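You operate a simulated robot arm through the tools that you are given. There is no shell and no other tool. Be economical: measure what you need, move in short steps, check, and stop when the job is done.

Carry out the task below with a simulated robot arm. There is one attempt and no reset: what you move stays moved.

Task
Zero the thickness gauge, measure pad L-5313 and bin it by the clipboard.
Fine: zero on the bare anvil; within THICK green, thicker yellow, thinner red; probe up, arm aside; the other pads stay.

The check looks at the end state, three seconds after you hand in, the way a careful person would. Anything else that was tipped, shoved, dropped, spilled or broken makes it a failure.

Robot
A 7-joint arm with a two-finger parallel gripper, fixed in place. Base frame: the origin is at the foot of the arm, x ahead of it, y to its left, z up; the work surface is at about z = 0.8. Lengths are in m, angles in rad, forces in N, time in s.
Its first joint turns from -2.304 to 2.304 rad. Payload 3.91 kg.
The tool frame sits at the grasp point between the pads (the TCP): z along the fingers, y along the line on which they close. The tips reach 0.03 m beyond it. Largest opening 0.11 m; finger width 0.02, thickness 0.01; the body of the gripper, 0.048 by 0.112 m, starts 0.055 m behind the TCP.
Orientation is that of the tool frame in the base frame, as a unit quaternion [x, y, z, w]. With the fingers straight down and closing along the base's y, the tool's x points along the base's -x, its y along +y and its z along -z.

Tools
- The arm moves only by the tool apply_moves. Its argument "plan" is a list of rows, each an object of numbers (a shift or turn left out is 0, a gripper value left out holds the last): "dx", "dy", "dz": the shift along the tool's x, y, z in units of 30 mm (1.0 is 30 mm); "rx", "ry", "rz": the turn, a rotation vector about the tool's x, y, z in units of 5 degrees (1.0 is 5 degrees). In form: [{"dx": .., "dy": .., "dz": .., "rx": .., "ry": .., "rz": ..}, ...]. A call has 1 to 12 rows; each row shifts and turns the commanded pose from where the row before left it, along the tool's axes as they then stand. "grip" is the opening, from 0 (shut) to 1 (fully open), set as the call begins (left out, the last holds). A call with a number of a shift or a turn outside -1 to 1 is refused whole. A row lasts 0.2 s, in which the tool goes at most 0.05 m and 0.15 rad; a call with a longer step from one row to the next is refused whole, and so is a gripper value outside its range. A pose out of reach is approached as far as the arm can. The call stops where the force on the tool passes 40 N (or 10 N more than at its start, if that is more) or the arm is blocked; 0.2 s more then pass. The fingers move at their own pace (about 0.108 m/s each) and stop on an object; they squeeze with about 20 N. The grip force told is the motor's: it shows also when the fingers shut on nothing. Time passes only in rows, and 0.2 s behind the last, so rows that do not move let the fingers close. It gives the time, the measured TCP pose, the force on the tool (base axes), the opening and the grip force at its end, in the units of the frame above (readings bear some noise), with the torque about the TCP (base axes, N m) and any sound that the robot's microphone picked up.
- Cameras (640 x 400 px; columns grow to the right, rows downward): "scene" is fixed at [0.0437, 0.4978, 1.5804]; the picture's right is [-0.39, -0.92, 0.00], its down [-0.70, 0.29, -0.65] and it looks along [0.60, -0.25, -0.76] (base axes); focal length 319 px, centre (320, 200). "wrist" rides on the gripper at [0.072, 0.017, -0.103] in the tool frame; the picture's right is [-0.23, 0.97, 0.00], its down [-0.76, -0.18, -0.62] and it looks along [-0.61, -0.14, 0.78] (tool axes); focal length 222 px, centre (320, 200). There is no depth. A picture from a camera that has moved, and an enlarged one, comes with that camera's place and axes in the base frame and with its lens. The place of the scene camera against the robot may be out by one fixed shift of up to 0.018 m in any direction.
- camera(camera): a new picture of that camera. The clock stands still meanwhile.
- close_up(camera, box): a new picture of the part [left, top, right, bottom] of that camera's present view, enlarged. The clock stands still meanwhile.
- sign_off(): hands the job in; it is judged then, once.

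Work in short steps. Places have to be worked out from the pictures, the camera data and where the tool is seen: move nearer, look again, correct. Check each grasp and each placing, and mend what went wrong. You have 120 turns and 76 pictures in all, those below and enlarged ones among them. Open the gripper and draw the arm clear of the work before you hand the job in, unless the task says otherwise; then end with one line.

The tools are called after "Call:" as name(argument=value, ...) on one line, values as JSON. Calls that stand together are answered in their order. apply_moves: Moves the arm, as the interface text tells. Its arguments: {"type":"object","properties":{"plan":{"type":"array","items":{"type":"object","properties":{"dx":{"type":"number"},"dy":{"type":"number"},"dz":{"type":"number"},"rx":{"type":"number"},"ry":{"type":"number"},"rz":{"type":"number"}}}},"grip":{"type":"number"}},"required":["plan"]} The other tools are called the same way: camera (camera) takes a picture; close_up (camera, box) takes an enlarged picture of a part of a camera's view; sign_off () hands the job in.

At the start:

```text
clock: 0.0
eef_pos: [0.5945, 0.3569, 1.2282]
tool_rot: [0.0, 1.0, 0.0, 0.0]
contact_force: [0.0, -0.1, -0.1]
moment: [0.01, 0.0, 0.02]
gripper_width: 0.1098
grasp_force: 0.0
```

scene: 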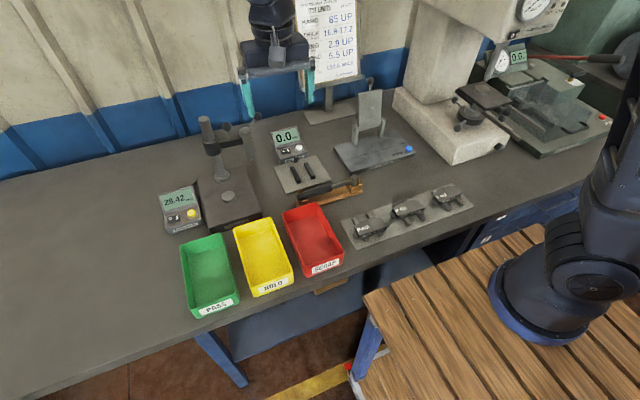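
wrist: 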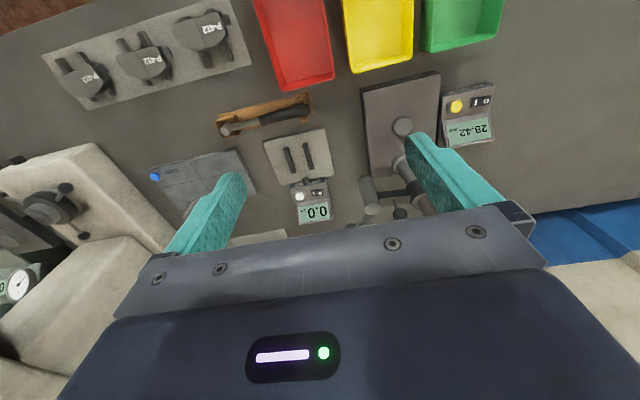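

I'll look closely at the clipboard, the gauge and the pads first.

Call:
close_up(camera="scene", box=[290, 0, 370, 100])

Call:
close_up(camera="scene", box=[150, 100, 310, 240])

Call:
close_up(camera="scene", box=[330, 170, 490, 260])

Call:
close_up(camera="wrist", box=[340, 60, 520, 220])

Call:
close_up(camera="wrist", box=[40, 0, 260, 120])

```text
4.00 times, centred on (330, 50) of scene
camera zoom: at [0.0437, 0.4978, 1.5804], right [-0.39, -0.92, 0.0], down [-0.7, 0.29, -0.65], along [0.6, -0.25, -0.76], focal length 1274 px, centre (280, 800)
```

zoom: 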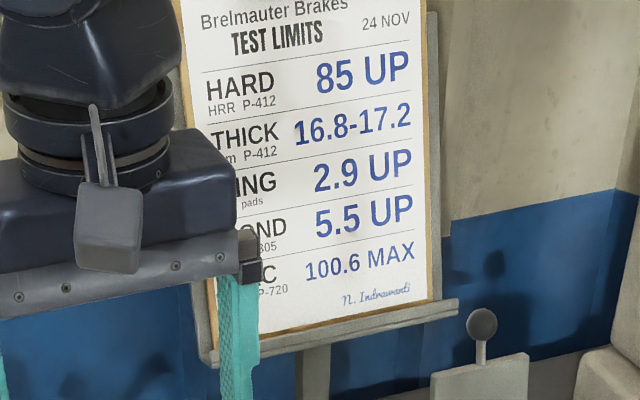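

```text
2.86 times, centred on (230, 170) of scene
camera zoom: at [0.0437, 0.4978, 1.5804], right [-0.39, -0.92, 0.0], down [-0.7, 0.29, -0.65], along [0.6, -0.25, -0.76], focal length 910 px, centre (577, 286)
```

zoom: 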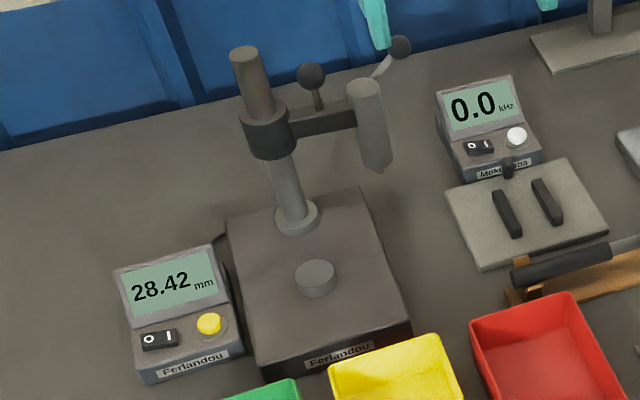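

```text
4.00 times, centred on (410, 215) of scene
camera zoom: at [0.0437, 0.4978, 1.5804], right [-0.39, -0.92, 0.0], down [-0.7, 0.29, -0.65], along [0.6, -0.25, -0.76], focal length 1274 px, centre (-40, 140)
```

zoom: 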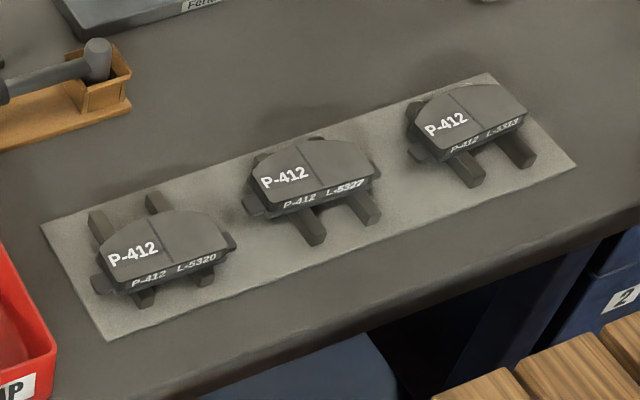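

```text
2.50 times, centred on (430, 140) of wrist
camera zoom: at [0.5226, 0.3747, 1.3313], right [0.23, 0.97, 0.0], down [0.76, -0.18, 0.62], along [0.61, -0.14, -0.78], focal length 555 px, centre (45, 350)
```

zoom: 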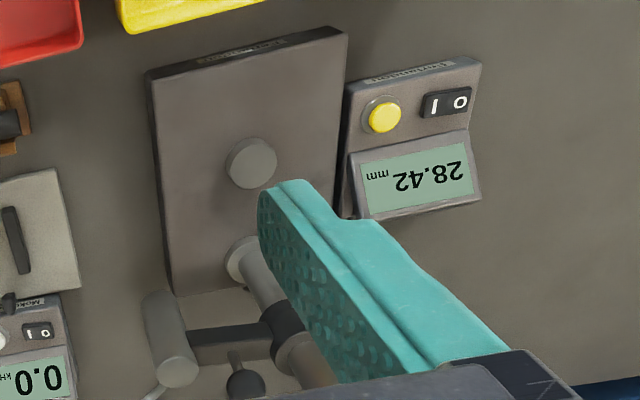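

```text
2.91 times, centred on (150, 60) of wrist
camera zoom: at [0.5226, 0.3747, 1.3313], right [0.23, 0.97, 0.0], down [0.76, -0.18, 0.62], along [0.61, -0.14, -0.78], focal length 646 px, centre (814, 607)
```

zoom: 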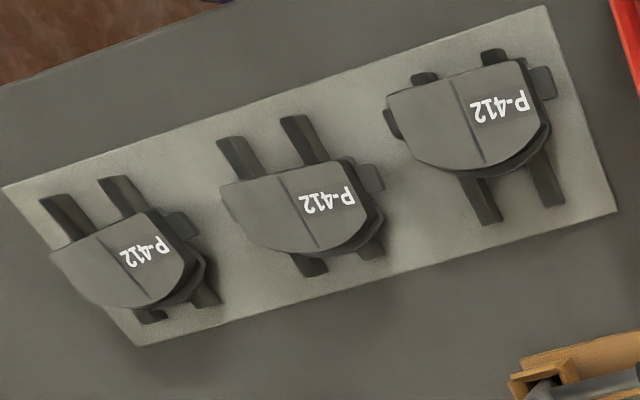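

The limits: THICK 16.8–17.2. The gauge's swing arm stands aside (toward -y) of the anvil. I move closer over the gauge for a better view.

Call:
apply_moves(plan=[{"dx": -0.875, "dy": 0.525, "dz": 0.485}, {"dx": -0.875, "dy": 0.525, "dz": 0.485}, {"dx": -0.875, "dy": 0.525, "dz": 0.485}, {"dx": -0.875, "dy": 0.525, "dz": 0.485}, {}], grip=1)

Call:
camera(camera="wrist")

Call:
close_up(camera="scene", box=[180, 90, 290, 160])

Call:
close_up(camera="scene", box=[425, 178, 475, 210])

```text
clock: 1.2
eef_pos: [0.7007, 0.4191, 1.1705]
tool_rot: [0.0, 1.0, 0.0, -0.001]
contact_force: [-0.3, 0.1, -0.1]
moment: [0.0, -0.01, 0.01]
gripper_width: 0.11
grasp_force: 0.1
```

```text
68 pictures are left
camera wrist: at [0.6289, 0.4374, 1.273], right [0.23, 0.97, 0.0], down [0.76, -0.18, 0.62], along [0.61, -0.14, -0.78], focal length 222 px, centre (320, 200)
```

wrist: 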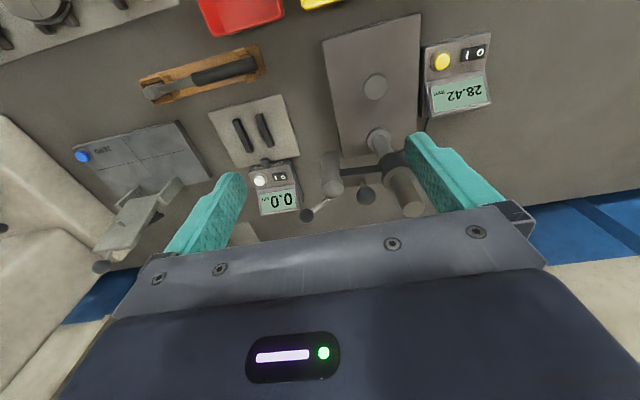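

```text
5.71 times, centred on (235, 125) of scene
camera zoom: at [0.0437, 0.4978, 1.5804], right [-0.39, -0.92, 0.0], down [-0.7, 0.29, -0.65], along [0.6, -0.25, -0.76], focal length 1821 px, centre (806, 629)
```

zoom: 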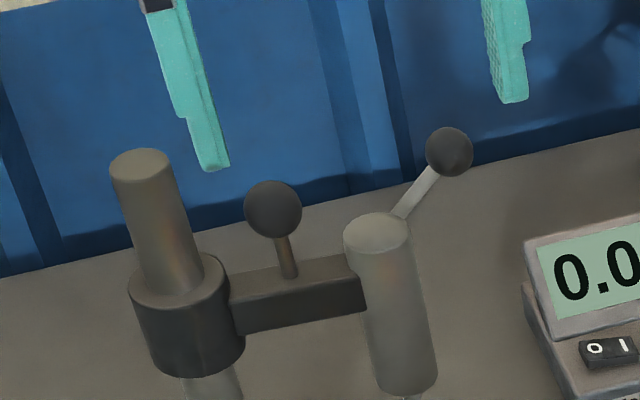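

```text
12.50 times, centred on (450, 194) of scene
camera zoom: at [0.0437, 0.4978, 1.5804], right [-0.39, -0.92, 0.0], down [-0.7, 0.29, -0.65], along [0.6, -0.25, -0.76], focal length 3983 px, centre (-1305, 275)
```

zoom: 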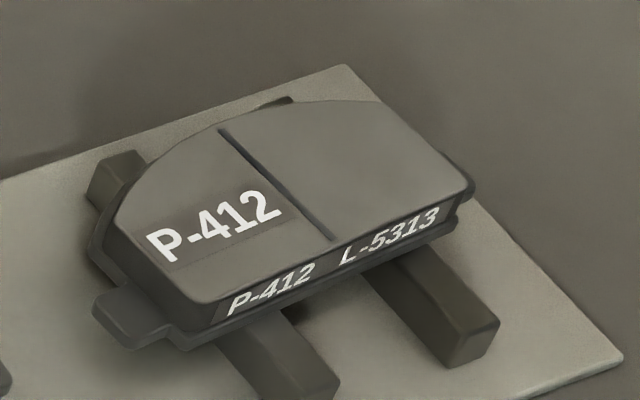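

L-5313 is the rightmost pad (lowest y). I zoom the wrist view onto the swing arm to pin down knob, probe and column.

Call:
close_up(camera="wrist", box=[290, 60, 450, 230])

```text
2.35 times, centred on (370, 145) of wrist
camera zoom: at [0.6289, 0.4374, 1.273], right [0.23, 0.97, 0.0], down [0.76, -0.18, 0.62], along [0.61, -0.14, -0.78], focal length 523 px, centre (202, 329)
```

zoom: 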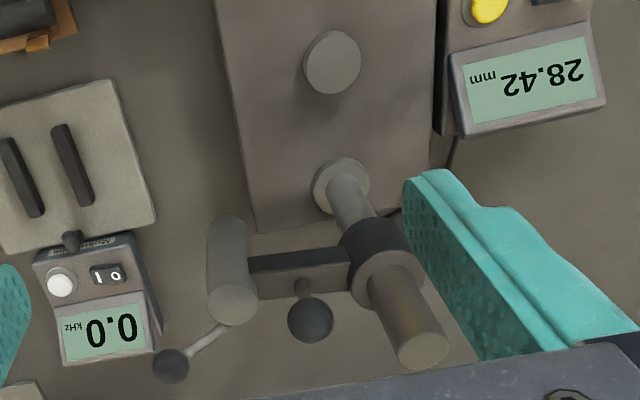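

Geometry so far: column ≈(0.835,0.51), anvil disc top ≈(0.734,0.509,0.860), swing knob ball ≈(0.835,0.457,1.02), lever ball ≈(0.835,0.37,1.04). I turn the tool 90° so its fingers close along x, to take the swing knob.

Call:
apply_moves(plan=[{"rz": -1}, {"rz": -1}, {"rz": -1}, {"rz": -1}, {"rz": -1}, {"rz": -1}, {"rz": -1}, {"rz": -1}, {"rz": -1}, {"rz": -1}, {"rz": -1}, {"rz": -1}])

Call:
apply_moves(plan=[{"rz": -1}, {"rz": -1}, {"rz": -1}, {"rz": -1}, {"rz": -1}, {"rz": -1}, {"dy": -0.9}, {"dy": -0.9}, {"dy": -0.9, "dx": -0.2}, {"dy": -0.7, "dx": -0.3}, {}], grip=0.6)

Call:
camera(camera="wrist")

```text
clock: 3.8
eef_pos: [0.6987, 0.4203, 1.1715]
tool_rot: [-0.501, 0.866, 0.0, 0.0]
contact_force: [-0.1, 0.7, -0.4]
moment: [-0.03, -0.01, 0.04]
gripper_width: 0.1099
grasp_force: 0.1
```

```text
clock: 6.2
eef_pos: [0.8011, 0.4317, 1.1709]
tool_rot: [0.708, -0.706, 0.0, 0.0]
contact_force: [-0.7, -0.7, -0.2]
moment: [-0.01, 0.02, 0.03]
gripper_width: 0.066
grasp_force: 0.0
```

```text
64 pictures are left
camera wrist: at [0.7854, 0.3615, 1.2731], right [-0.97, 0.23, 0.0], down [0.18, 0.76, 0.62], along [0.14, 0.61, -0.78], focal length 222 px, centre (320, 200)
```

wrist: 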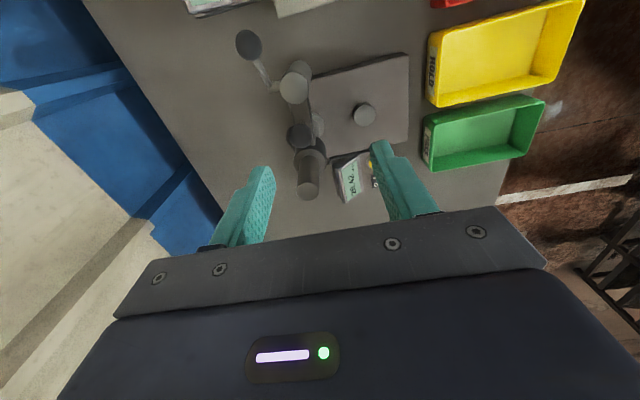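

Knob ball triangulates to about (0.831,0.459,1.02). I line up above it and go partly down, then check.

Call:
apply_moves(plan=[{"dy": -1.0, "dx": -0.9}, {"dz": 1}, {"dz": 1}, {"dz": 1}, {}], grip=0.5)

Call:
camera(camera="wrist")

Call:
close_up(camera="scene", box=[170, 70, 290, 160])

```text
clock: 7.4
eef_pos: [0.8319, 0.462, 1.0799]
tool_rot: [-0.707, 0.707, 0.0, 0.0]
contact_force: [-0.3, -0.6, -0.2]
moment: [0.05, -0.04, 0.03]
gripper_width: 0.0552
grasp_force: 0.1
```

```text
63 pictures are left
camera wrist: at [0.8156, 0.3907, 1.1833], right [-0.97, 0.23, 0.0], down [0.18, 0.76, 0.62], along [0.14, 0.61, -0.78], focal length 222 px, centre (320, 200)
```

wrist: 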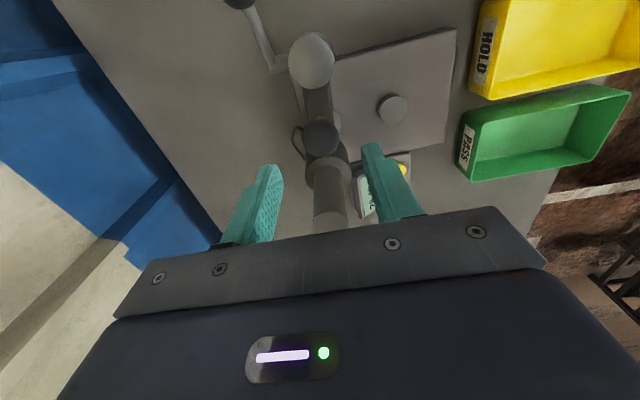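

```text
4.44 times, centred on (230, 115) of scene
camera zoom: at [0.0437, 0.4978, 1.5804], right [-0.39, -0.92, 0.0], down [-0.7, 0.29, -0.65], along [0.6, -0.25, -0.76], focal length 1416 px, centre (720, 578)
```

zoom: 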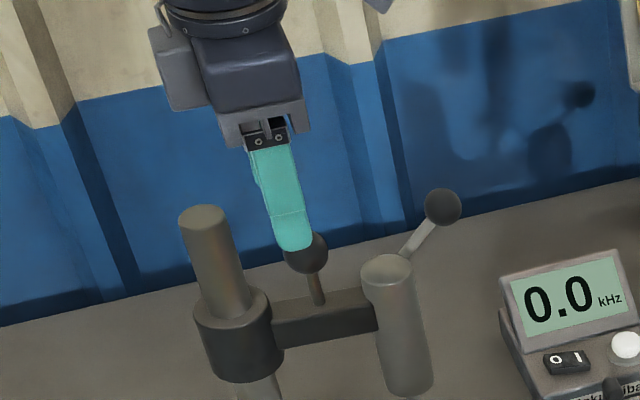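

The knob is centred between the fingers. I go down to 1.03 and close on it.

Call:
apply_moves(plan=[{"dx": 0.1, "dz": 0.85}, {"dz": 0.8}, {}])

Call:
apply_moves(plan=[{}, {}, {}], grip=0)

```text
clock: 8.2
eef_pos: [0.8321, 0.46, 1.031]
tool_rot: [-0.707, 0.707, 0.0, 0.0]
contact_force: [-0.7, 1.0, 0.5]
moment: [0.01, 0.01, 0.02]
gripper_width: 0.055
grasp_force: 0.0
```

```text
clock: 9.0
eef_pos: [0.8298, 0.4597, 1.0311]
tool_rot: [-0.707, 0.707, 0.001, -0.001]
contact_force: [-23.1, -8.3, -4.9]
moment: [-0.32, 0.21, 0.0]
gripper_width: 0.0277
grasp_force: 44.8
```

Knob held. I swing the arm clockwise about the column in 5° steps, first 30°.

Call:
apply_moves(plan=[{"dy": 0.14, "dx": -0.006, "rz": 1}, {"dy": 0.14, "dx": -0.006, "rz": 1}, {"dy": 0.14, "dx": -0.006, "rz": 1}, {"dy": 0.14, "dx": -0.006, "rz": 1}, {"dy": 0.14, "dx": -0.006, "rz": 1}, {"dy": 0.14, "dx": -0.006, "rz": 1}])

Call:
camera(camera="scene")

```text
clock: 10.4
eef_pos: [0.8076, 0.4662, 1.0319]
tool_rot: [-0.499, 0.867, 0.001, 0.001]
contact_force: [13.1, 18.1, 14.3]
moment: [-0.09, 0.04, -0.02]
gripper_width: 0.0275
grasp_force: 45.5
```

```text
61 pictures are left
```

scene: 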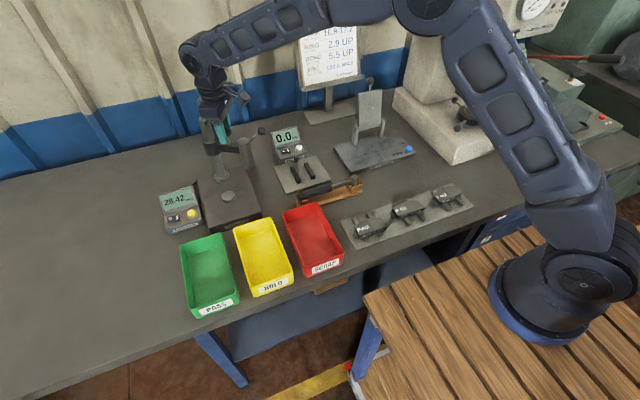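

It swings, with about 20 N of radial pull, so I ease inward slightly and continue.

Call:
apply_moves(plan=[{"dy": 0.14, "dx": -0.04, "rz": 1}, {"dy": 0.14, "dx": -0.03, "rz": 1}, {"dy": 0.14, "dx": -0.02, "rz": 1}, {"dy": 0.14, "dx": -0.006, "rz": 1}, {"dy": 0.14, "dx": -0.006, "rz": 1}, {"dy": 0.14, "dx": -0.006, "rz": 1}])

```text
clock: 11.8
eef_pos: [0.7896, 0.484, 1.0313]
tool_rot: [-0.258, 0.966, 0.001, 0.001]
contact_force: [-5.0, -1.5, 24.1]
moment: [-0.38, 0.51, 0.1]
gripper_width: 0.0275
grasp_force: 45.1
```

Call:
apply_moves(plan=[{"dy": 0.14, "dx": -0.006, "dz": -0.03, "rz": 1}, {"dy": 0.14, "dx": -0.006, "dz": -0.02, "rz": 1}, {"dy": 0.14, "dx": -0.006, "rz": 1}, {"dy": 0.14, "dx": -0.006, "rz": 1}, {"dy": 0.14, "dx": -0.006, "rz": 1}, {}])

Call:
camera(camera="wrist")

Call:
close_up(camera="scene", box=[150, 110, 290, 220])

```text
clock: 13.2
eef_pos: [0.7842, 0.505, 1.0316]
tool_rot: [-0.043, 0.999, 0.0, -0.001]
contact_force: [-12.2, 0.3, -6.1]
moment: [0.11, -0.57, -0.12]
gripper_width: 0.0276
grasp_force: 45.5
```

```text
60 pictures are left
camera wrist: at [0.7109, 0.5165, 1.1344], right [0.14, 0.99, 0.0], down [0.78, -0.11, 0.62], along [0.62, -0.09, -0.78], focal length 222 px, centre (320, 200)
```

wrist: 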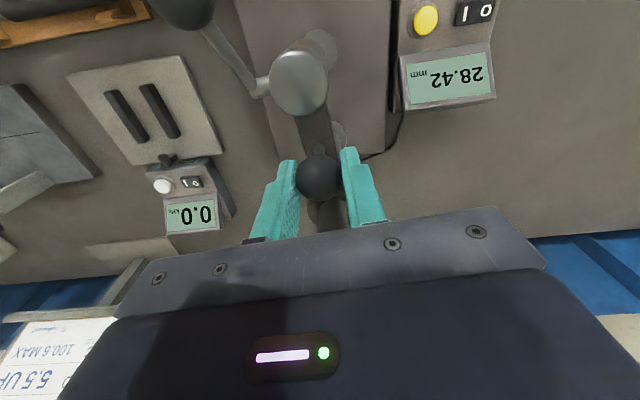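

```text
3.64 times, centred on (220, 165) of scene
camera zoom: at [0.0437, 0.4978, 1.5804], right [-0.39, -0.92, 0.0], down [-0.7, 0.29, -0.65], along [0.6, -0.25, -0.76], focal length 1159 px, centre (684, 327)
```

zoom: 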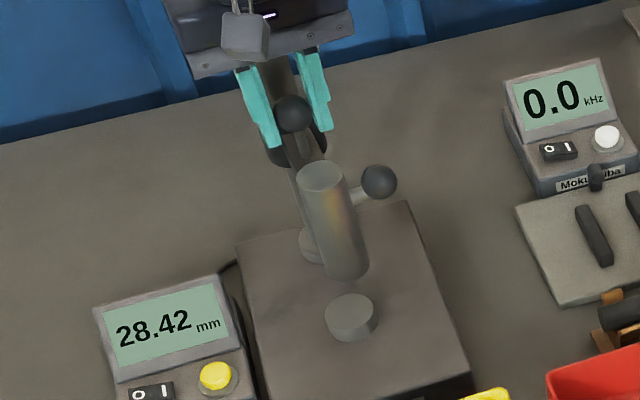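

The probe is nearly over the anvil; about 5° more is needed. I swing the rest.

Call:
apply_moves(plan=[{"dy": 0.14, "dx": -0.02, "rz": 1}, {}])

Call:
camera(camera="wrist")

Call:
close_up(camera="scene", box=[180, 130, 270, 210])

```text
clock: 13.8
eef_pos: [0.7848, 0.5098, 1.0316]
tool_rot: [0.0, 1.0, 0.0, 0.0]
contact_force: [-18.4, -1.3, -15.3]
moment: [-0.04, 0.23, -0.05]
gripper_width: 0.0274
grasp_force: 45.4
```

```text
58 pictures are left
camera wrist: at [0.712, 0.5276, 1.1345], right [0.23, 0.97, 0.0], down [0.76, -0.18, 0.62], along [0.61, -0.14, -0.78], focal length 222 px, centre (320, 200)
```

wrist: 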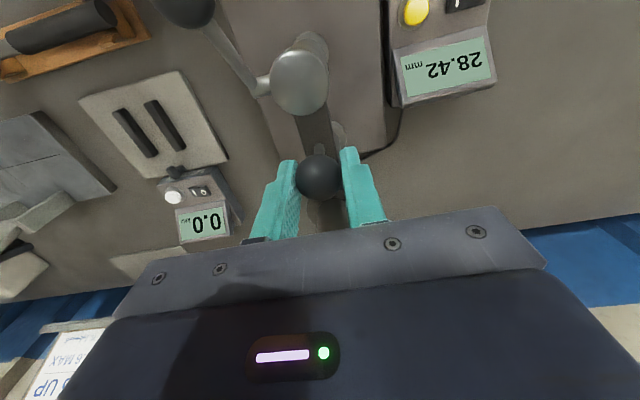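

```text
5.00 times, centred on (225, 170) of scene
camera zoom: at [0.0437, 0.4978, 1.5804], right [-0.39, -0.92, 0.0], down [-0.7, 0.29, -0.65], along [0.6, -0.25, -0.76], focal length 1593 px, centre (795, 350)
```

zoom: 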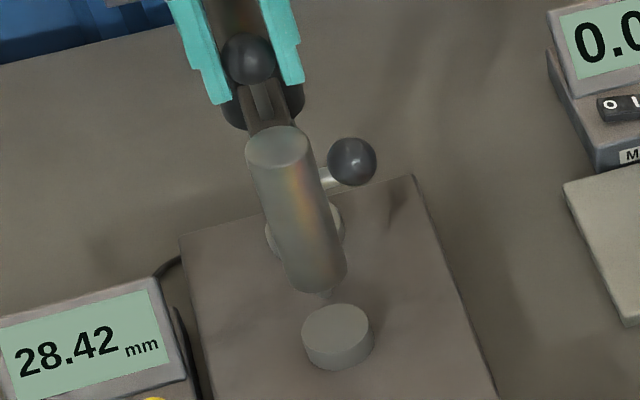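

The probe now sits over the disc (y≈0.509). I release the knob, rise and step back to see the lever.

Call:
apply_moves(plan=[{}, {"dz": -0.5}, {"dz": -1}, {"dz": -1}, {"dx": 1}, {"dx": 1}, {"dx": 1}, {"dx": 0.3}, {}], grip=0.5)

Call:
camera(camera="wrist")

Call:
close_up(camera="scene", box=[180, 130, 270, 210])

```text
clock: 15.8
eef_pos: [0.6854, 0.5093, 1.108]
tool_rot: [0.0, 1.0, 0.0, 0.0]
contact_force: [0.0, 0.3, 1.0]
moment: [0.01, -0.07, 0.0]
gripper_width: 0.055
grasp_force: 0.1
```

```text
56 pictures are left
camera wrist: at [0.6136, 0.5276, 1.2103], right [0.23, 0.97, 0.0], down [0.76, -0.18, 0.62], along [0.61, -0.14, -0.78], focal length 222 px, centre (320, 200)
```

wrist: 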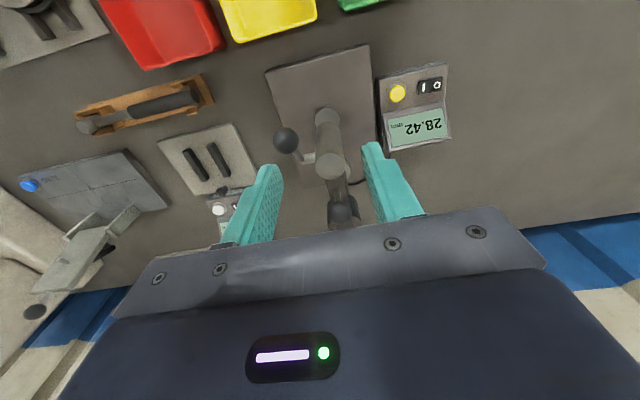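

```text
5.00 times, centred on (225, 170) of scene
camera zoom: at [0.0437, 0.4978, 1.5804], right [-0.39, -0.92, 0.0], down [-0.7, 0.29, -0.65], along [0.6, -0.25, -0.76], focal length 1593 px, centre (795, 350)
```

zoom: 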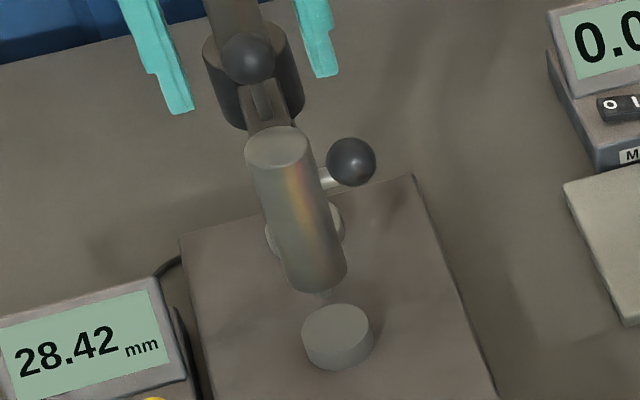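

Call:
close_up(camera="wrist", box=[265, 90, 365, 200])

```text
3.64 times, centred on (315, 145) of wrist
camera zoom: at [0.6136, 0.5276, 1.2103], right [0.23, 0.97, 0.0], down [0.76, -0.18, 0.62], along [0.61, -0.14, -0.78], focal length 808 px, centre (338, 400)
```

zoom: 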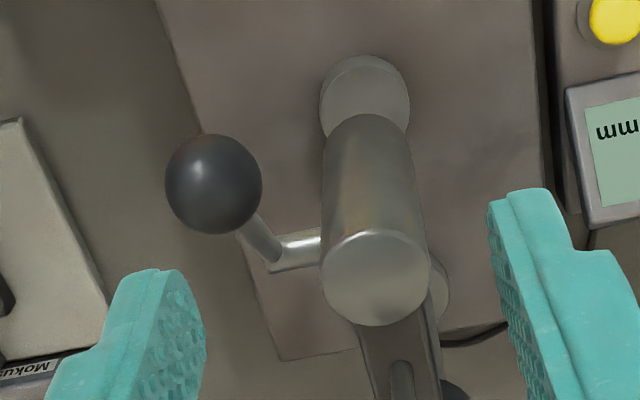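

The lever is a crank: its shaft leaves the cylinder toward -y, and the ball ≈(0.694,0.475,1.006) turns in the x–z plane about ≈(0.735,·,0.972). I grip the ball near the fingertips.

Call:
apply_moves(plan=[{"dx": -0.29, "dy": -0.57}, {"dy": -0.57, "dz": 0.5}, {"dz": 0.8}, {"dz": 0.8}, {"dz": 0.8}, {}])

Call:
close_up(camera="wrist", box=[240, 60, 400, 220])

Call:
close_up(camera="scene", box=[180, 110, 270, 210])

```text
clock: 17.2
eef_pos: [0.6947, 0.4742, 1.0199]
tool_rot: [0.0, 1.0, -0.001, 0.0]
contact_force: [-0.4, -0.6, -0.3]
moment: [-0.01, 0.01, 0.01]
gripper_width: 0.0548
grasp_force: 0.1
```

```text
2.50 times, centred on (320, 140) of wrist
camera zoom: at [0.6226, 0.492, 1.1227], right [0.23, 0.97, 0.0], down [0.76, -0.18, 0.62], along [0.61, -0.14, -0.78], focal length 555 px, centre (320, 350)
```

zoom: 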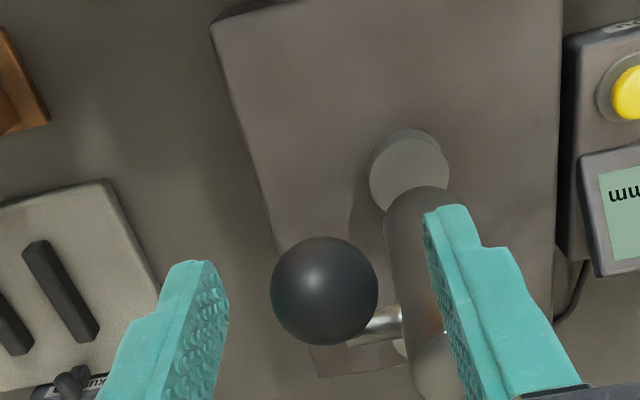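

```text
4.00 times, centred on (225, 160) of scene
camera zoom: at [0.0437, 0.4978, 1.5804], right [-0.39, -0.92, 0.0], down [-0.7, 0.29, -0.65], along [0.6, -0.25, -0.76], focal length 1274 px, centre (700, 360)
```

zoom: 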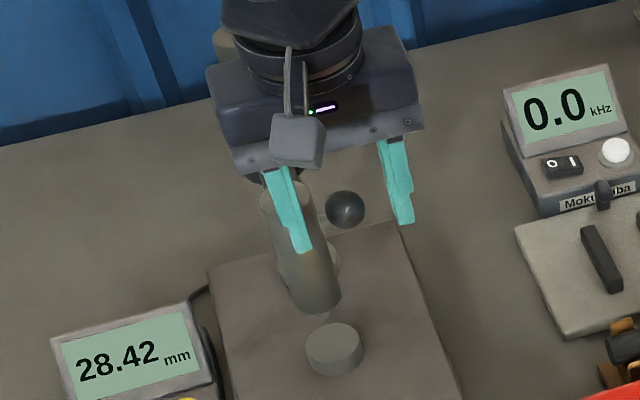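

The ball is centred between the fingertips. I close and then try turning the crank down 20°.

Call:
apply_moves(plan=[{}, {}, {}], grip=0)

Call:
apply_moves(plan=[{"dx": 0.09, "dz": 0.13}, {"dx": 0.09, "dz": 0.13}, {"dx": 0.07, "dz": 0.145}, {"dx": 0.07, "dz": 0.145}, {}])

Call:
close_up(camera="scene", box=[150, 110, 290, 230])

```text
clock: 18.0
eef_pos: [0.6948, 0.4745, 1.0197]
tool_rot: [0.0, 1.0, 0.0, 0.0]
contact_force: [0.9, 0.9, -1.4]
moment: [0.03, -0.15, -0.03]
gripper_width: 0.0244
grasp_force: 44.4
```

```text
clock: 19.2
eef_pos: [0.6834, 0.4758, 1.0048]
tool_rot: [0.0, 1.0, -0.001, 0.0]
contact_force: [-0.6, 2.7, 19.1]
moment: [0.06, -0.96, 0.1]
gripper_width: 0.024
grasp_force: 45.4
```

```text
3.33 times, centred on (220, 170) of scene
camera zoom: at [0.0437, 0.4978, 1.5804], right [-0.39, -0.92, 0.0], down [-0.7, 0.29, -0.65], along [0.6, -0.25, -0.76], focal length 1062 px, centre (653, 300)
```

zoom: 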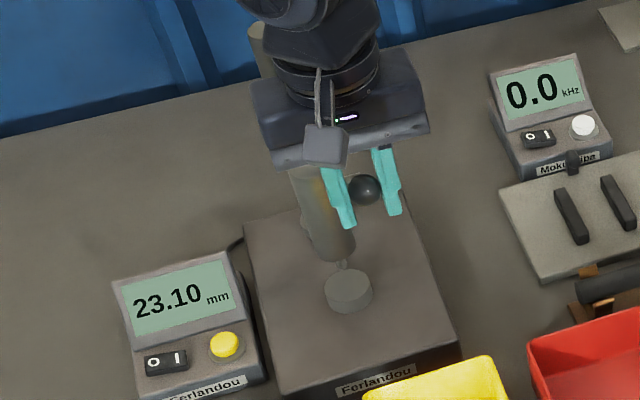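

The reading drops to 23.10, so the crank lowers the probe. I keep turning it down.

Call:
apply_moves(plan=[{"dx": 0.04, "dz": 0.155}, {"dx": 0.04, "dz": 0.155}, {"dx": 0.013, "dz": 0.16}, {"dx": 0.013, "dz": 0.16}, {}])

Call:
close_up(camera="scene", box=[150, 110, 290, 230])

```text
clock: 20.4
eef_pos: [0.6827, 0.4744, 0.9856]
tool_rot: [0.0, 1.0, 0.0, 0.0]
contact_force: [-16.3, -2.1, 17.3]
moment: [0.06, -0.62, 0.01]
gripper_width: 0.0242
grasp_force: 44.8
```

```text
3.33 times, centred on (220, 170) of scene
camera zoom: at [0.0437, 0.4978, 1.5804], right [-0.39, -0.92, 0.0], down [-0.7, 0.29, -0.65], along [0.6, -0.25, -0.76], focal length 1062 px, centre (653, 300)
```

zoom: 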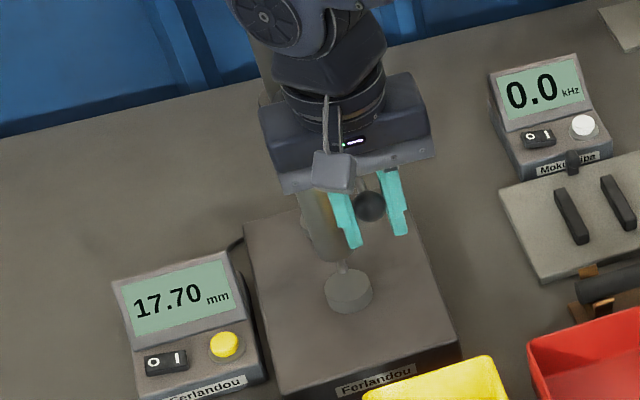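

Call:
apply_moves(plan=[{"dx": 0.05, "dz": 0.16}, {"dx": 0.0, "dz": 0.16}, {"dx": -0.013, "dz": 0.16}, {"dx": -0.013, "dz": 0.16}, {}])

Call:
close_up(camera="scene", box=[150, 110, 290, 230])

```text
clock: 21.6
eef_pos: [0.6793, 0.474, 0.9662]
tool_rot: [0.0, 1.0, 0.0, 0.0]
contact_force: [-13.3, -1.9, 14.0]
moment: [0.06, -0.89, 0.03]
gripper_width: 0.0242
grasp_force: 45.0
```

```text
3.33 times, centred on (220, 170) of scene
camera zoom: at [0.0437, 0.4978, 1.5804], right [-0.39, -0.92, 0.0], down [-0.7, 0.29, -0.65], along [0.6, -0.25, -0.76], focal length 1062 px, centre (653, 300)
```

zoom: 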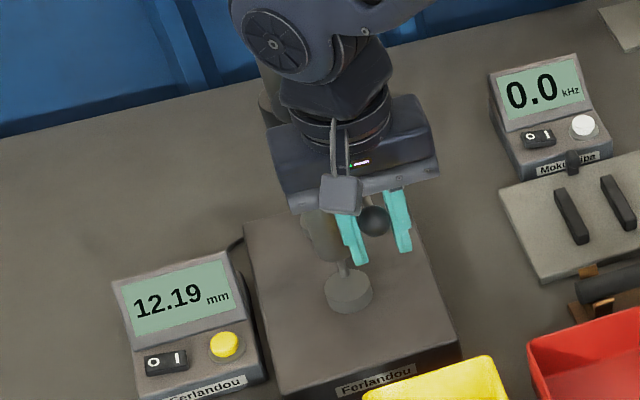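

Call:
apply_moves(plan=[{"dx": 0.0, "dz": 0.155}, {"dx": -0.03, "dz": 0.155}, {"dx": -0.05, "dz": 0.15}, {"dx": -0.06, "dz": 0.15}, {}])

Call:
close_up(camera="scene", box=[150, 110, 290, 230])

```text
clock: 22.6
eef_pos: [0.693, 0.4743, 0.9483]
tool_rot: [0.003, 1.0, 0.002, 0.004]
contact_force: [25.2, 14.1, -11.6]
moment: [-0.32, 0.99, 0.98]
gripper_width: 0.0082
grasp_force: 45.2
stopped in row 5: the force on the tool passed its limit at 81 N (the readings are from after the stop); the commanded pose is now the measured one
```

```text
3.33 times, centred on (220, 170) of scene
camera zoom: at [0.0437, 0.4978, 1.5804], right [-0.39, -0.92, 0.0], down [-0.7, 0.29, -0.65], along [0.6, -0.25, -0.76], focal length 1062 px, centre (653, 300)
```

zoom: 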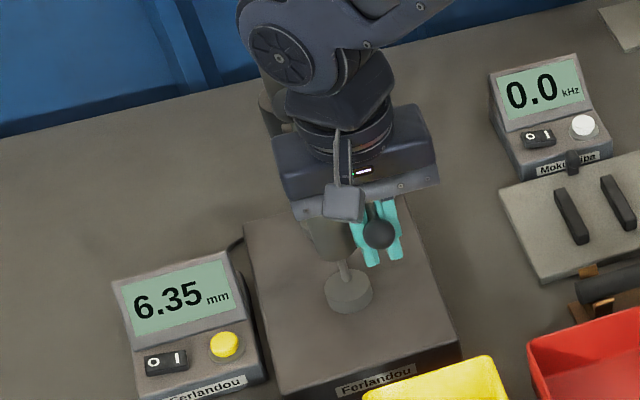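

The ball slipped toward -x and the fingers now hold the rod at 8 mm. I look closely before acting.

Call:
close_up(camera="scene", box=[205, 150, 265, 195])

Call:
close_up(camera="wrist", box=[240, 60, 400, 220])

```text
8.89 times, centred on (235, 172) of scene
camera zoom: at [0.0437, 0.4978, 1.5804], right [-0.39, -0.92, 0.0], down [-0.7, 0.29, -0.65], along [0.6, -0.25, -0.76], focal length 2832 px, centre (1076, 444)
```

zoom: 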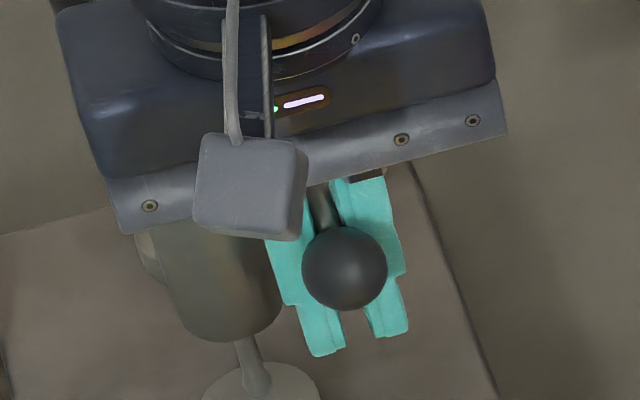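

```text
2.50 times, centred on (320, 140) of wrist
camera zoom: at [0.6199, 0.492, 1.0502], right [0.23, 0.97, 0.01], down [0.75, -0.18, 0.63], along [0.61, -0.14, -0.78], focal length 555 px, centre (320, 350)
```

zoom: 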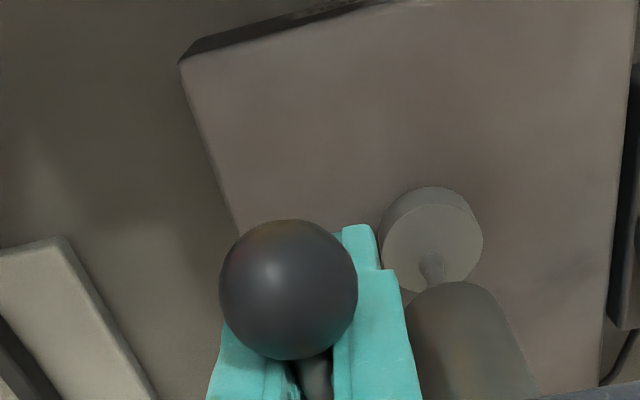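

Call:
apply_moves(plan=[{}, {}, {"dx": 0.3, "dz": -0.3}, {"dx": 0.3, "dz": -0.7}, {"dz": -1}, {"dz": -0.5}, {}], grip=0.5)

Call:
camera(camera="wrist")

Call:
close_up(camera="scene", box=[160, 130, 280, 220])

```text
clock: 24.2
eef_pos: [0.6731, 0.4735, 1.0251]
tool_rot: [0.002, 1.0, 0.0, 0.004]
contact_force: [-0.8, 0.2, -0.5]
moment: [-0.01, 0.01, 0.0]
gripper_width: 0.0553
grasp_force: 0.1
```

```text
45 pictures are left
camera wrist: at [0.5998, 0.4911, 1.1267], right [0.23, 0.97, 0.0], down [0.76, -0.18, 0.63], along [0.61, -0.14, -0.78], focal length 222 px, centre (320, 200)
```

wrist: 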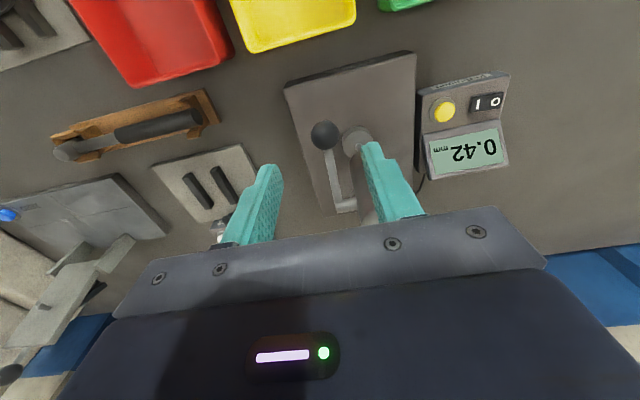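

```text
4.44 times, centred on (220, 175) of scene
camera zoom: at [0.0437, 0.4978, 1.5804], right [-0.39, -0.92, 0.0], down [-0.7, 0.29, -0.65], along [0.6, -0.25, -0.76], focal length 1416 px, centre (764, 311)
```

zoom: 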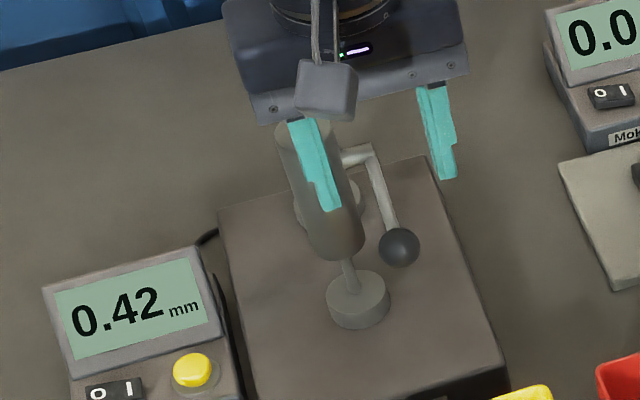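

With the rod freed, the lever dropped fully and the display shows 0.42 with the probe on the bare anvil. Now the yellow zero button at ≈(0.727,0.625): I go above it with fingers shut.

Call:
apply_moves(plan=[{"dz": -1}, {"dz": -0.9}, {"dy": 1}, {"dy": 1}, {"dy": 1}, {"dy": 1}, {"dy": 1}, {}], grip=0)

Call:
camera(camera="wrist")

```text
clock: 26.0
eef_pos: [0.6719, 0.6239, 1.0813]
tool_rot: [0.003, 1.0, 0.0, 0.003]
contact_force: [-0.3, -0.5, -0.4]
moment: [-0.01, 0.02, 0.04]
gripper_width: 0.0005
grasp_force: 19.5
```

```text
43 pictures are left
camera wrist: at [0.599, 0.6421, 1.1834], right [0.23, 0.97, 0.0], down [0.76, -0.18, 0.63], along [0.61, -0.14, -0.78], focal length 222 px, centre (320, 200)
```

wrist: 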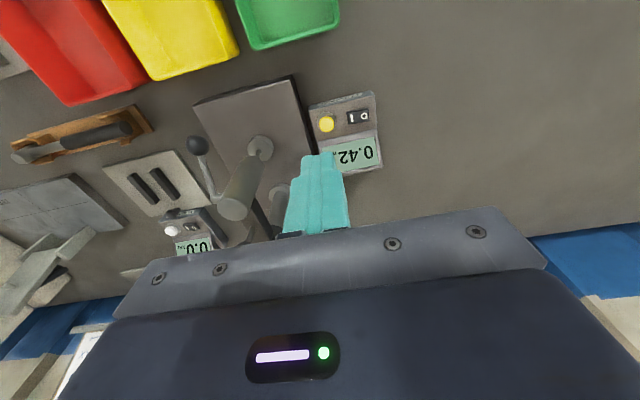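

Call:
apply_moves(plan=[{"dx": -0.8}, {"dx": -0.85}, {"dz": 1}, {"dz": 1}, {"dz": 1}, {"dz": 1}, {"dz": 1}, {}])

Call:
close_up(camera="wrist", box=[240, 60, 400, 220])

Call:
close_up(camera="scene", box=[150, 160, 230, 240])

```text
clock: 27.8
eef_pos: [0.7224, 0.6235, 0.9321]
tool_rot: [0.003, 1.0, 0.0, 0.004]
contact_force: [0.0, 0.6, 0.0]
moment: [0.01, -0.02, -0.02]
gripper_width: 0.0
grasp_force: 19.9
```

```text
2.50 times, centred on (320, 140) of wrist
camera zoom: at [0.6497, 0.6413, 1.034], right [0.23, 0.97, 0.0], down [0.76, -0.18, 0.63], along [0.61, -0.14, -0.78], focal length 555 px, centre (320, 350)
```

zoom: 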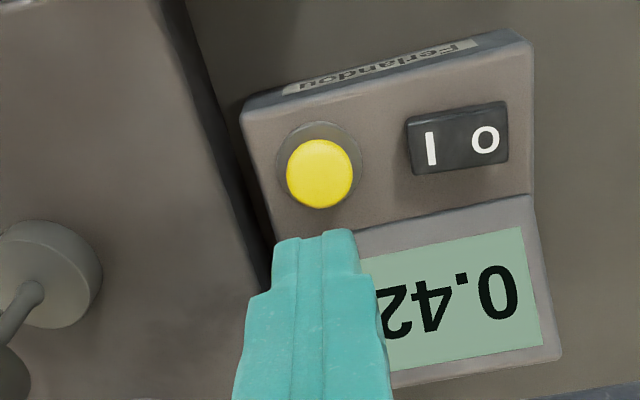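

```text
5.00 times, centred on (190, 200) of scene
camera zoom: at [0.0437, 0.4978, 1.5804], right [-0.39, -0.92, 0.0], down [-0.7, 0.29, -0.65], along [0.6, -0.25, -0.76], focal length 1593 px, centre (970, 200)
```

zoom: 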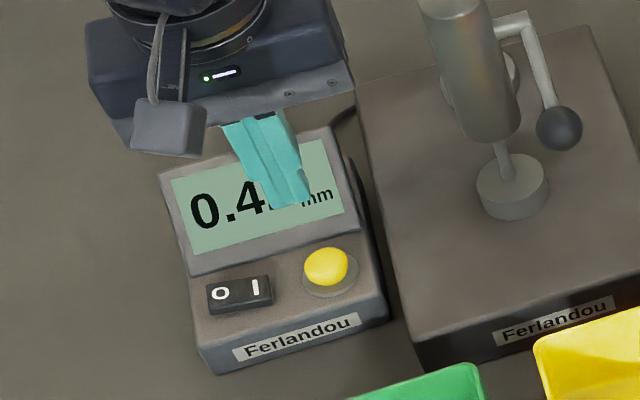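

The button lies right under the tips at ≈(0.722,0.625,0.84). I lower gently onto it.

Call:
apply_moves(plan=[{"dz": 0.8, "dy": 0.04}, {"dz": 0.8}, {"dz": 0.1}, {"dz": 0.1}, {}])

```text
clock: 29.0
eef_pos: [0.7229, 0.6235, 0.8775]
tool_rot: [0.002, 1.0, 0.002, 0.003]
contact_force: [-1.2, 0.3, 0.3]
moment: [0.02, 0.02, 0.02]
gripper_width: 0.0
grasp_force: 20.0
```

Call:
apply_moves(plan=[{"dz": 0.07}, {"dz": 0.07}, {"dz": 0.07}, {"dz": 0.05}, {"dz": 0.05}])

Call:
close_up(camera="scene", box=[150, 160, 230, 240])

```text
clock: 30.2
eef_pos: [0.7228, 0.6239, 0.8694]
tool_rot: [0.003, 1.0, 0.001, 0.005]
contact_force: [-0.7, -1.9, 4.5]
moment: [-0.04, -0.03, -0.01]
gripper_width: 0.0004
grasp_force: 20.5
heard: click
```

```text
5.00 times, centred on (190, 200) of scene
camera zoom: at [0.0437, 0.4978, 1.5804], right [-0.39, -0.92, 0.0], down [-0.7, 0.29, -0.65], along [0.6, -0.25, -0.76], focal length 1593 px, centre (970, 200)
```

zoom: 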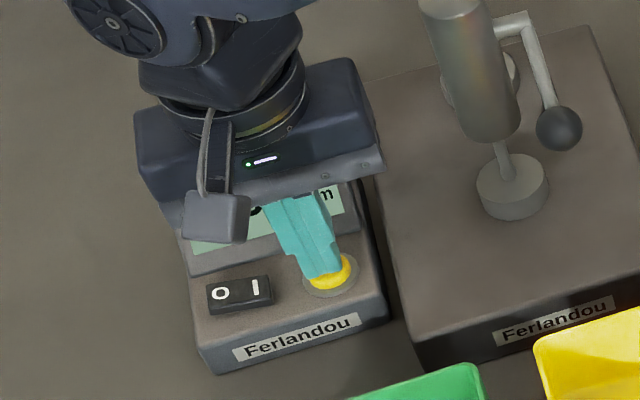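

A click was heard. I rise, move across above the lever ball and check the display.

Call:
apply_moves(plan=[{"dz": -0.5}, {"dz": -1}, {"dz": -1}, {"dz": -1}, {"dz": -1}, {"dz": -1}, {"dx": 0.8, "dy": -0.8}, {"dx": 0.75, "dy": -1}, {"dy": -1}, {"dy": -1}, {"dy": -1}, {}], grip=0.5)

Call:
camera(camera="wrist")

Call:
close_up(camera="scene", box=[150, 130, 270, 230])

```text
clock: 32.8
eef_pos: [0.6752, 0.4818, 1.0329]
tool_rot: [0.002, 1.0, 0.0, 0.003]
contact_force: [0.6, 0.7, 0.1]
moment: [-0.01, 0.01, 0.01]
gripper_width: 0.055
grasp_force: 0.0
```

```text
39 pictures are left
camera wrist: at [0.6018, 0.4993, 1.1354], right [0.23, 0.97, 0.0], down [0.76, -0.18, 0.63], along [0.61, -0.14, -0.78], focal length 222 px, centre (320, 200)
```

wrist: 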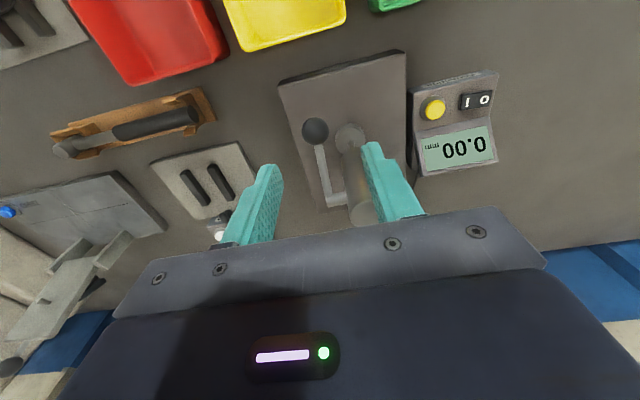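

```text
4.00 times, centred on (210, 180) of scene
camera zoom: at [0.0437, 0.4978, 1.5804], right [-0.39, -0.92, 0.0], down [-0.7, 0.29, -0.65], along [0.6, -0.25, -0.76], focal length 1274 px, centre (760, 280)
```

zoom: 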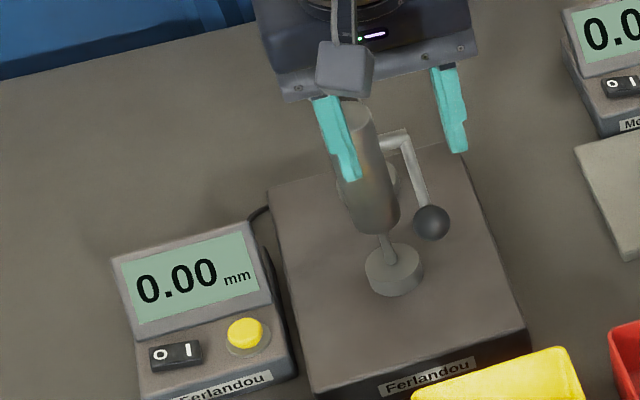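

Zeroed: 0.00. Now I descend around the lever ball to raise the probe.

Call:
apply_moves(plan=[{"dz": 1, "dy": -0.13, "dx": -0.1}, {"dz": 1}, {"dz": 0.9}, {}])

Call:
close_up(camera="wrist", box=[240, 60, 400, 220])

```text
clock: 33.8
eef_pos: [0.6781, 0.475, 0.9459]
tool_rot: [0.002, 1.0, 0.001, 0.004]
contact_force: [0.6, -0.1, -0.6]
moment: [-0.03, 0.0, -0.01]
gripper_width: 0.0549
grasp_force: 0.1
```

```text
2.50 times, centred on (320, 140) of wrist
camera zoom: at [0.6054, 0.4951, 1.0474], right [0.23, 0.97, 0.0], down [0.76, -0.18, 0.63], along [0.61, -0.14, -0.78], focal length 555 px, centre (320, 350)
```

zoom: 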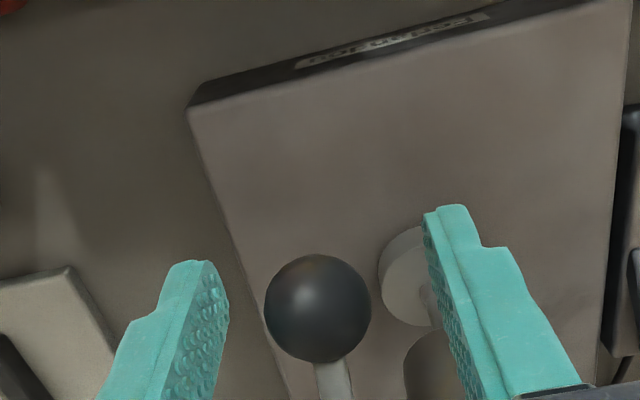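

The ball is at ≈(0.684,0.477,0.929). I centre, close, and lift along the arc.

Call:
apply_moves(plan=[{"dx": -0.17, "dz": 0.15}, {}])

Call:
apply_moves(plan=[{}, {}, {}], grip=0)

Call:
apply_moves(plan=[{"dx": 0.09, "dz": -0.18}, {"dx": 0.087, "dz": -0.18}, {"dx": 0.087, "dz": -0.333}, {"dx": 0.03, "dz": -0.343}, {"dx": -0.03, "dz": -0.343}, {}])

```text
clock: 34.4
eef_pos: [0.6837, 0.4772, 0.9404]
tool_rot: [0.002, 1.0, 0.001, 0.003]
contact_force: [0.7, -0.6, 0.5]
moment: [-0.01, 0.02, 0.01]
gripper_width: 0.0549
grasp_force: 0.1
```

```text
clock: 35.2
eef_pos: [0.6845, 0.477, 0.9402]
tool_rot: [0.003, 1.0, 0.002, 0.004]
contact_force: [-0.2, -2.4, 0.0]
moment: [-0.01, 0.05, 0.05]
gripper_width: 0.0238
grasp_force: 45.3
```

```text
clock: 36.6
eef_pos: [0.674, 0.4763, 0.9818]
tool_rot: [0.002, 1.0, 0.001, 0.003]
contact_force: [-13.4, -6.7, -15.8]
moment: [-0.07, 1.11, 0.04]
gripper_width: 0.0239
grasp_force: 44.7
```

Call:
apply_moves(plan=[{"dx": -0.087, "dz": -0.337}, {"dx": -0.15, "dz": -0.313}, {"dx": -0.197, "dz": -0.28}, {"dx": -0.11, "dz": -0.12}, {}])

Call:
close_up(camera="scene", box=[150, 110, 290, 230])

```text
clock: 37.6
eef_pos: [0.6964, 0.4757, 1.0131]
tool_rot: [0.004, 1.0, 0.002, 0.008]
contact_force: [14.2, 7.7, -13.3]
moment: [0.41, -0.1, 0.42]
gripper_width: 0.0079
grasp_force: 44.8
stopped in row 4: the force on the tool passed its limit at 42 N (the readings are from after the stop); the commanded pose is now the measured one
```

```text
3.33 times, centred on (220, 170) of scene
camera zoom: at [0.0437, 0.4978, 1.5804], right [-0.39, -0.92, 0.0], down [-0.7, 0.29, -0.65], along [0.6, -0.25, -0.76], focal length 1062 px, centre (653, 300)
```

zoom: 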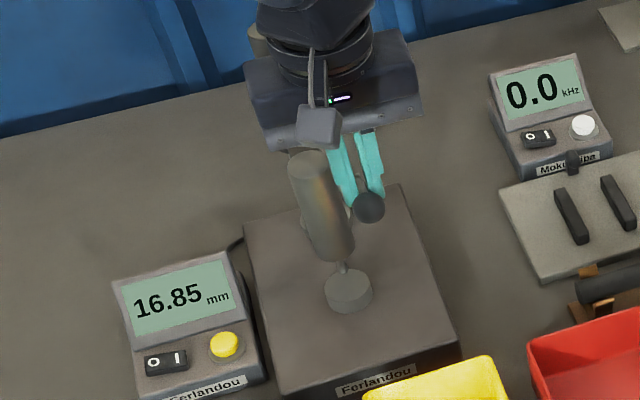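

The ball slipped out of the pads at 16.85 mm and the fingers now hold the rod. I lower a bit along with the rod so it doesn't drop far, then release and re-grip.

Call:
apply_moves(plan=[{"dz": 0.25, "dx": 0.05}, {"dz": 0.25, "dx": 0.0}, {"dz": 0.25}, {}])

Call:
close_up(camera="scene", box=[150, 110, 290, 230])

```text
clock: 38.6
eef_pos: [0.6945, 0.4751, 0.9931]
tool_rot: [0.003, 1.0, 0.002, 0.008]
contact_force: [-7.8, 4.9, 22.4]
moment: [0.18, -0.68, 0.75]
gripper_width: 0.0075
grasp_force: 44.9
```

```text
3.33 times, centred on (220, 170) of scene
camera zoom: at [0.0437, 0.4978, 1.5804], right [-0.39, -0.92, 0.0], down [-0.7, 0.29, -0.65], along [0.6, -0.25, -0.76], focal length 1062 px, centre (653, 300)
```

zoom: 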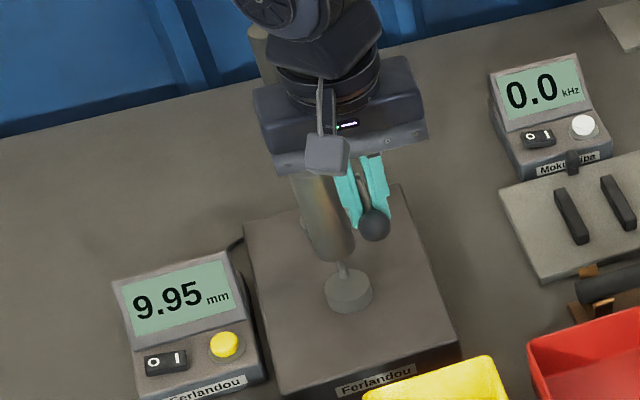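

The rod grip drives the lever well, so I use it: lift along the arc holding the rod.

Call:
apply_moves(plan=[{"dz": -0.25}, {"dz": -0.25}, {"dz": -0.25, "dx": -0.03}, {"dz": -0.25, "dx": -0.06}, {"dz": -0.25, "dx": -0.1}, {}])

Call:
close_up(camera="scene", box=[150, 110, 290, 230])

```text
clock: 40.0
eef_pos: [0.699, 0.4751, 1.0292]
tool_rot: [0.003, 1.0, 0.003, 0.007]
contact_force: [-0.2, -0.5, 0.1]
moment: [0.02, -0.01, 0.0]
gripper_width: 0.0003
grasp_force: 37.2
```

```text
3.33 times, centred on (220, 170) of scene
camera zoom: at [0.0437, 0.4978, 1.5804], right [-0.39, -0.92, 0.0], down [-0.7, 0.29, -0.65], along [0.6, -0.25, -0.76], focal length 1062 px, centre (653, 300)
```

zoom: 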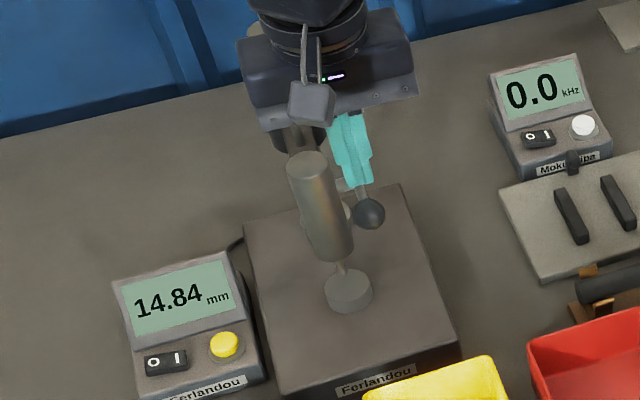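

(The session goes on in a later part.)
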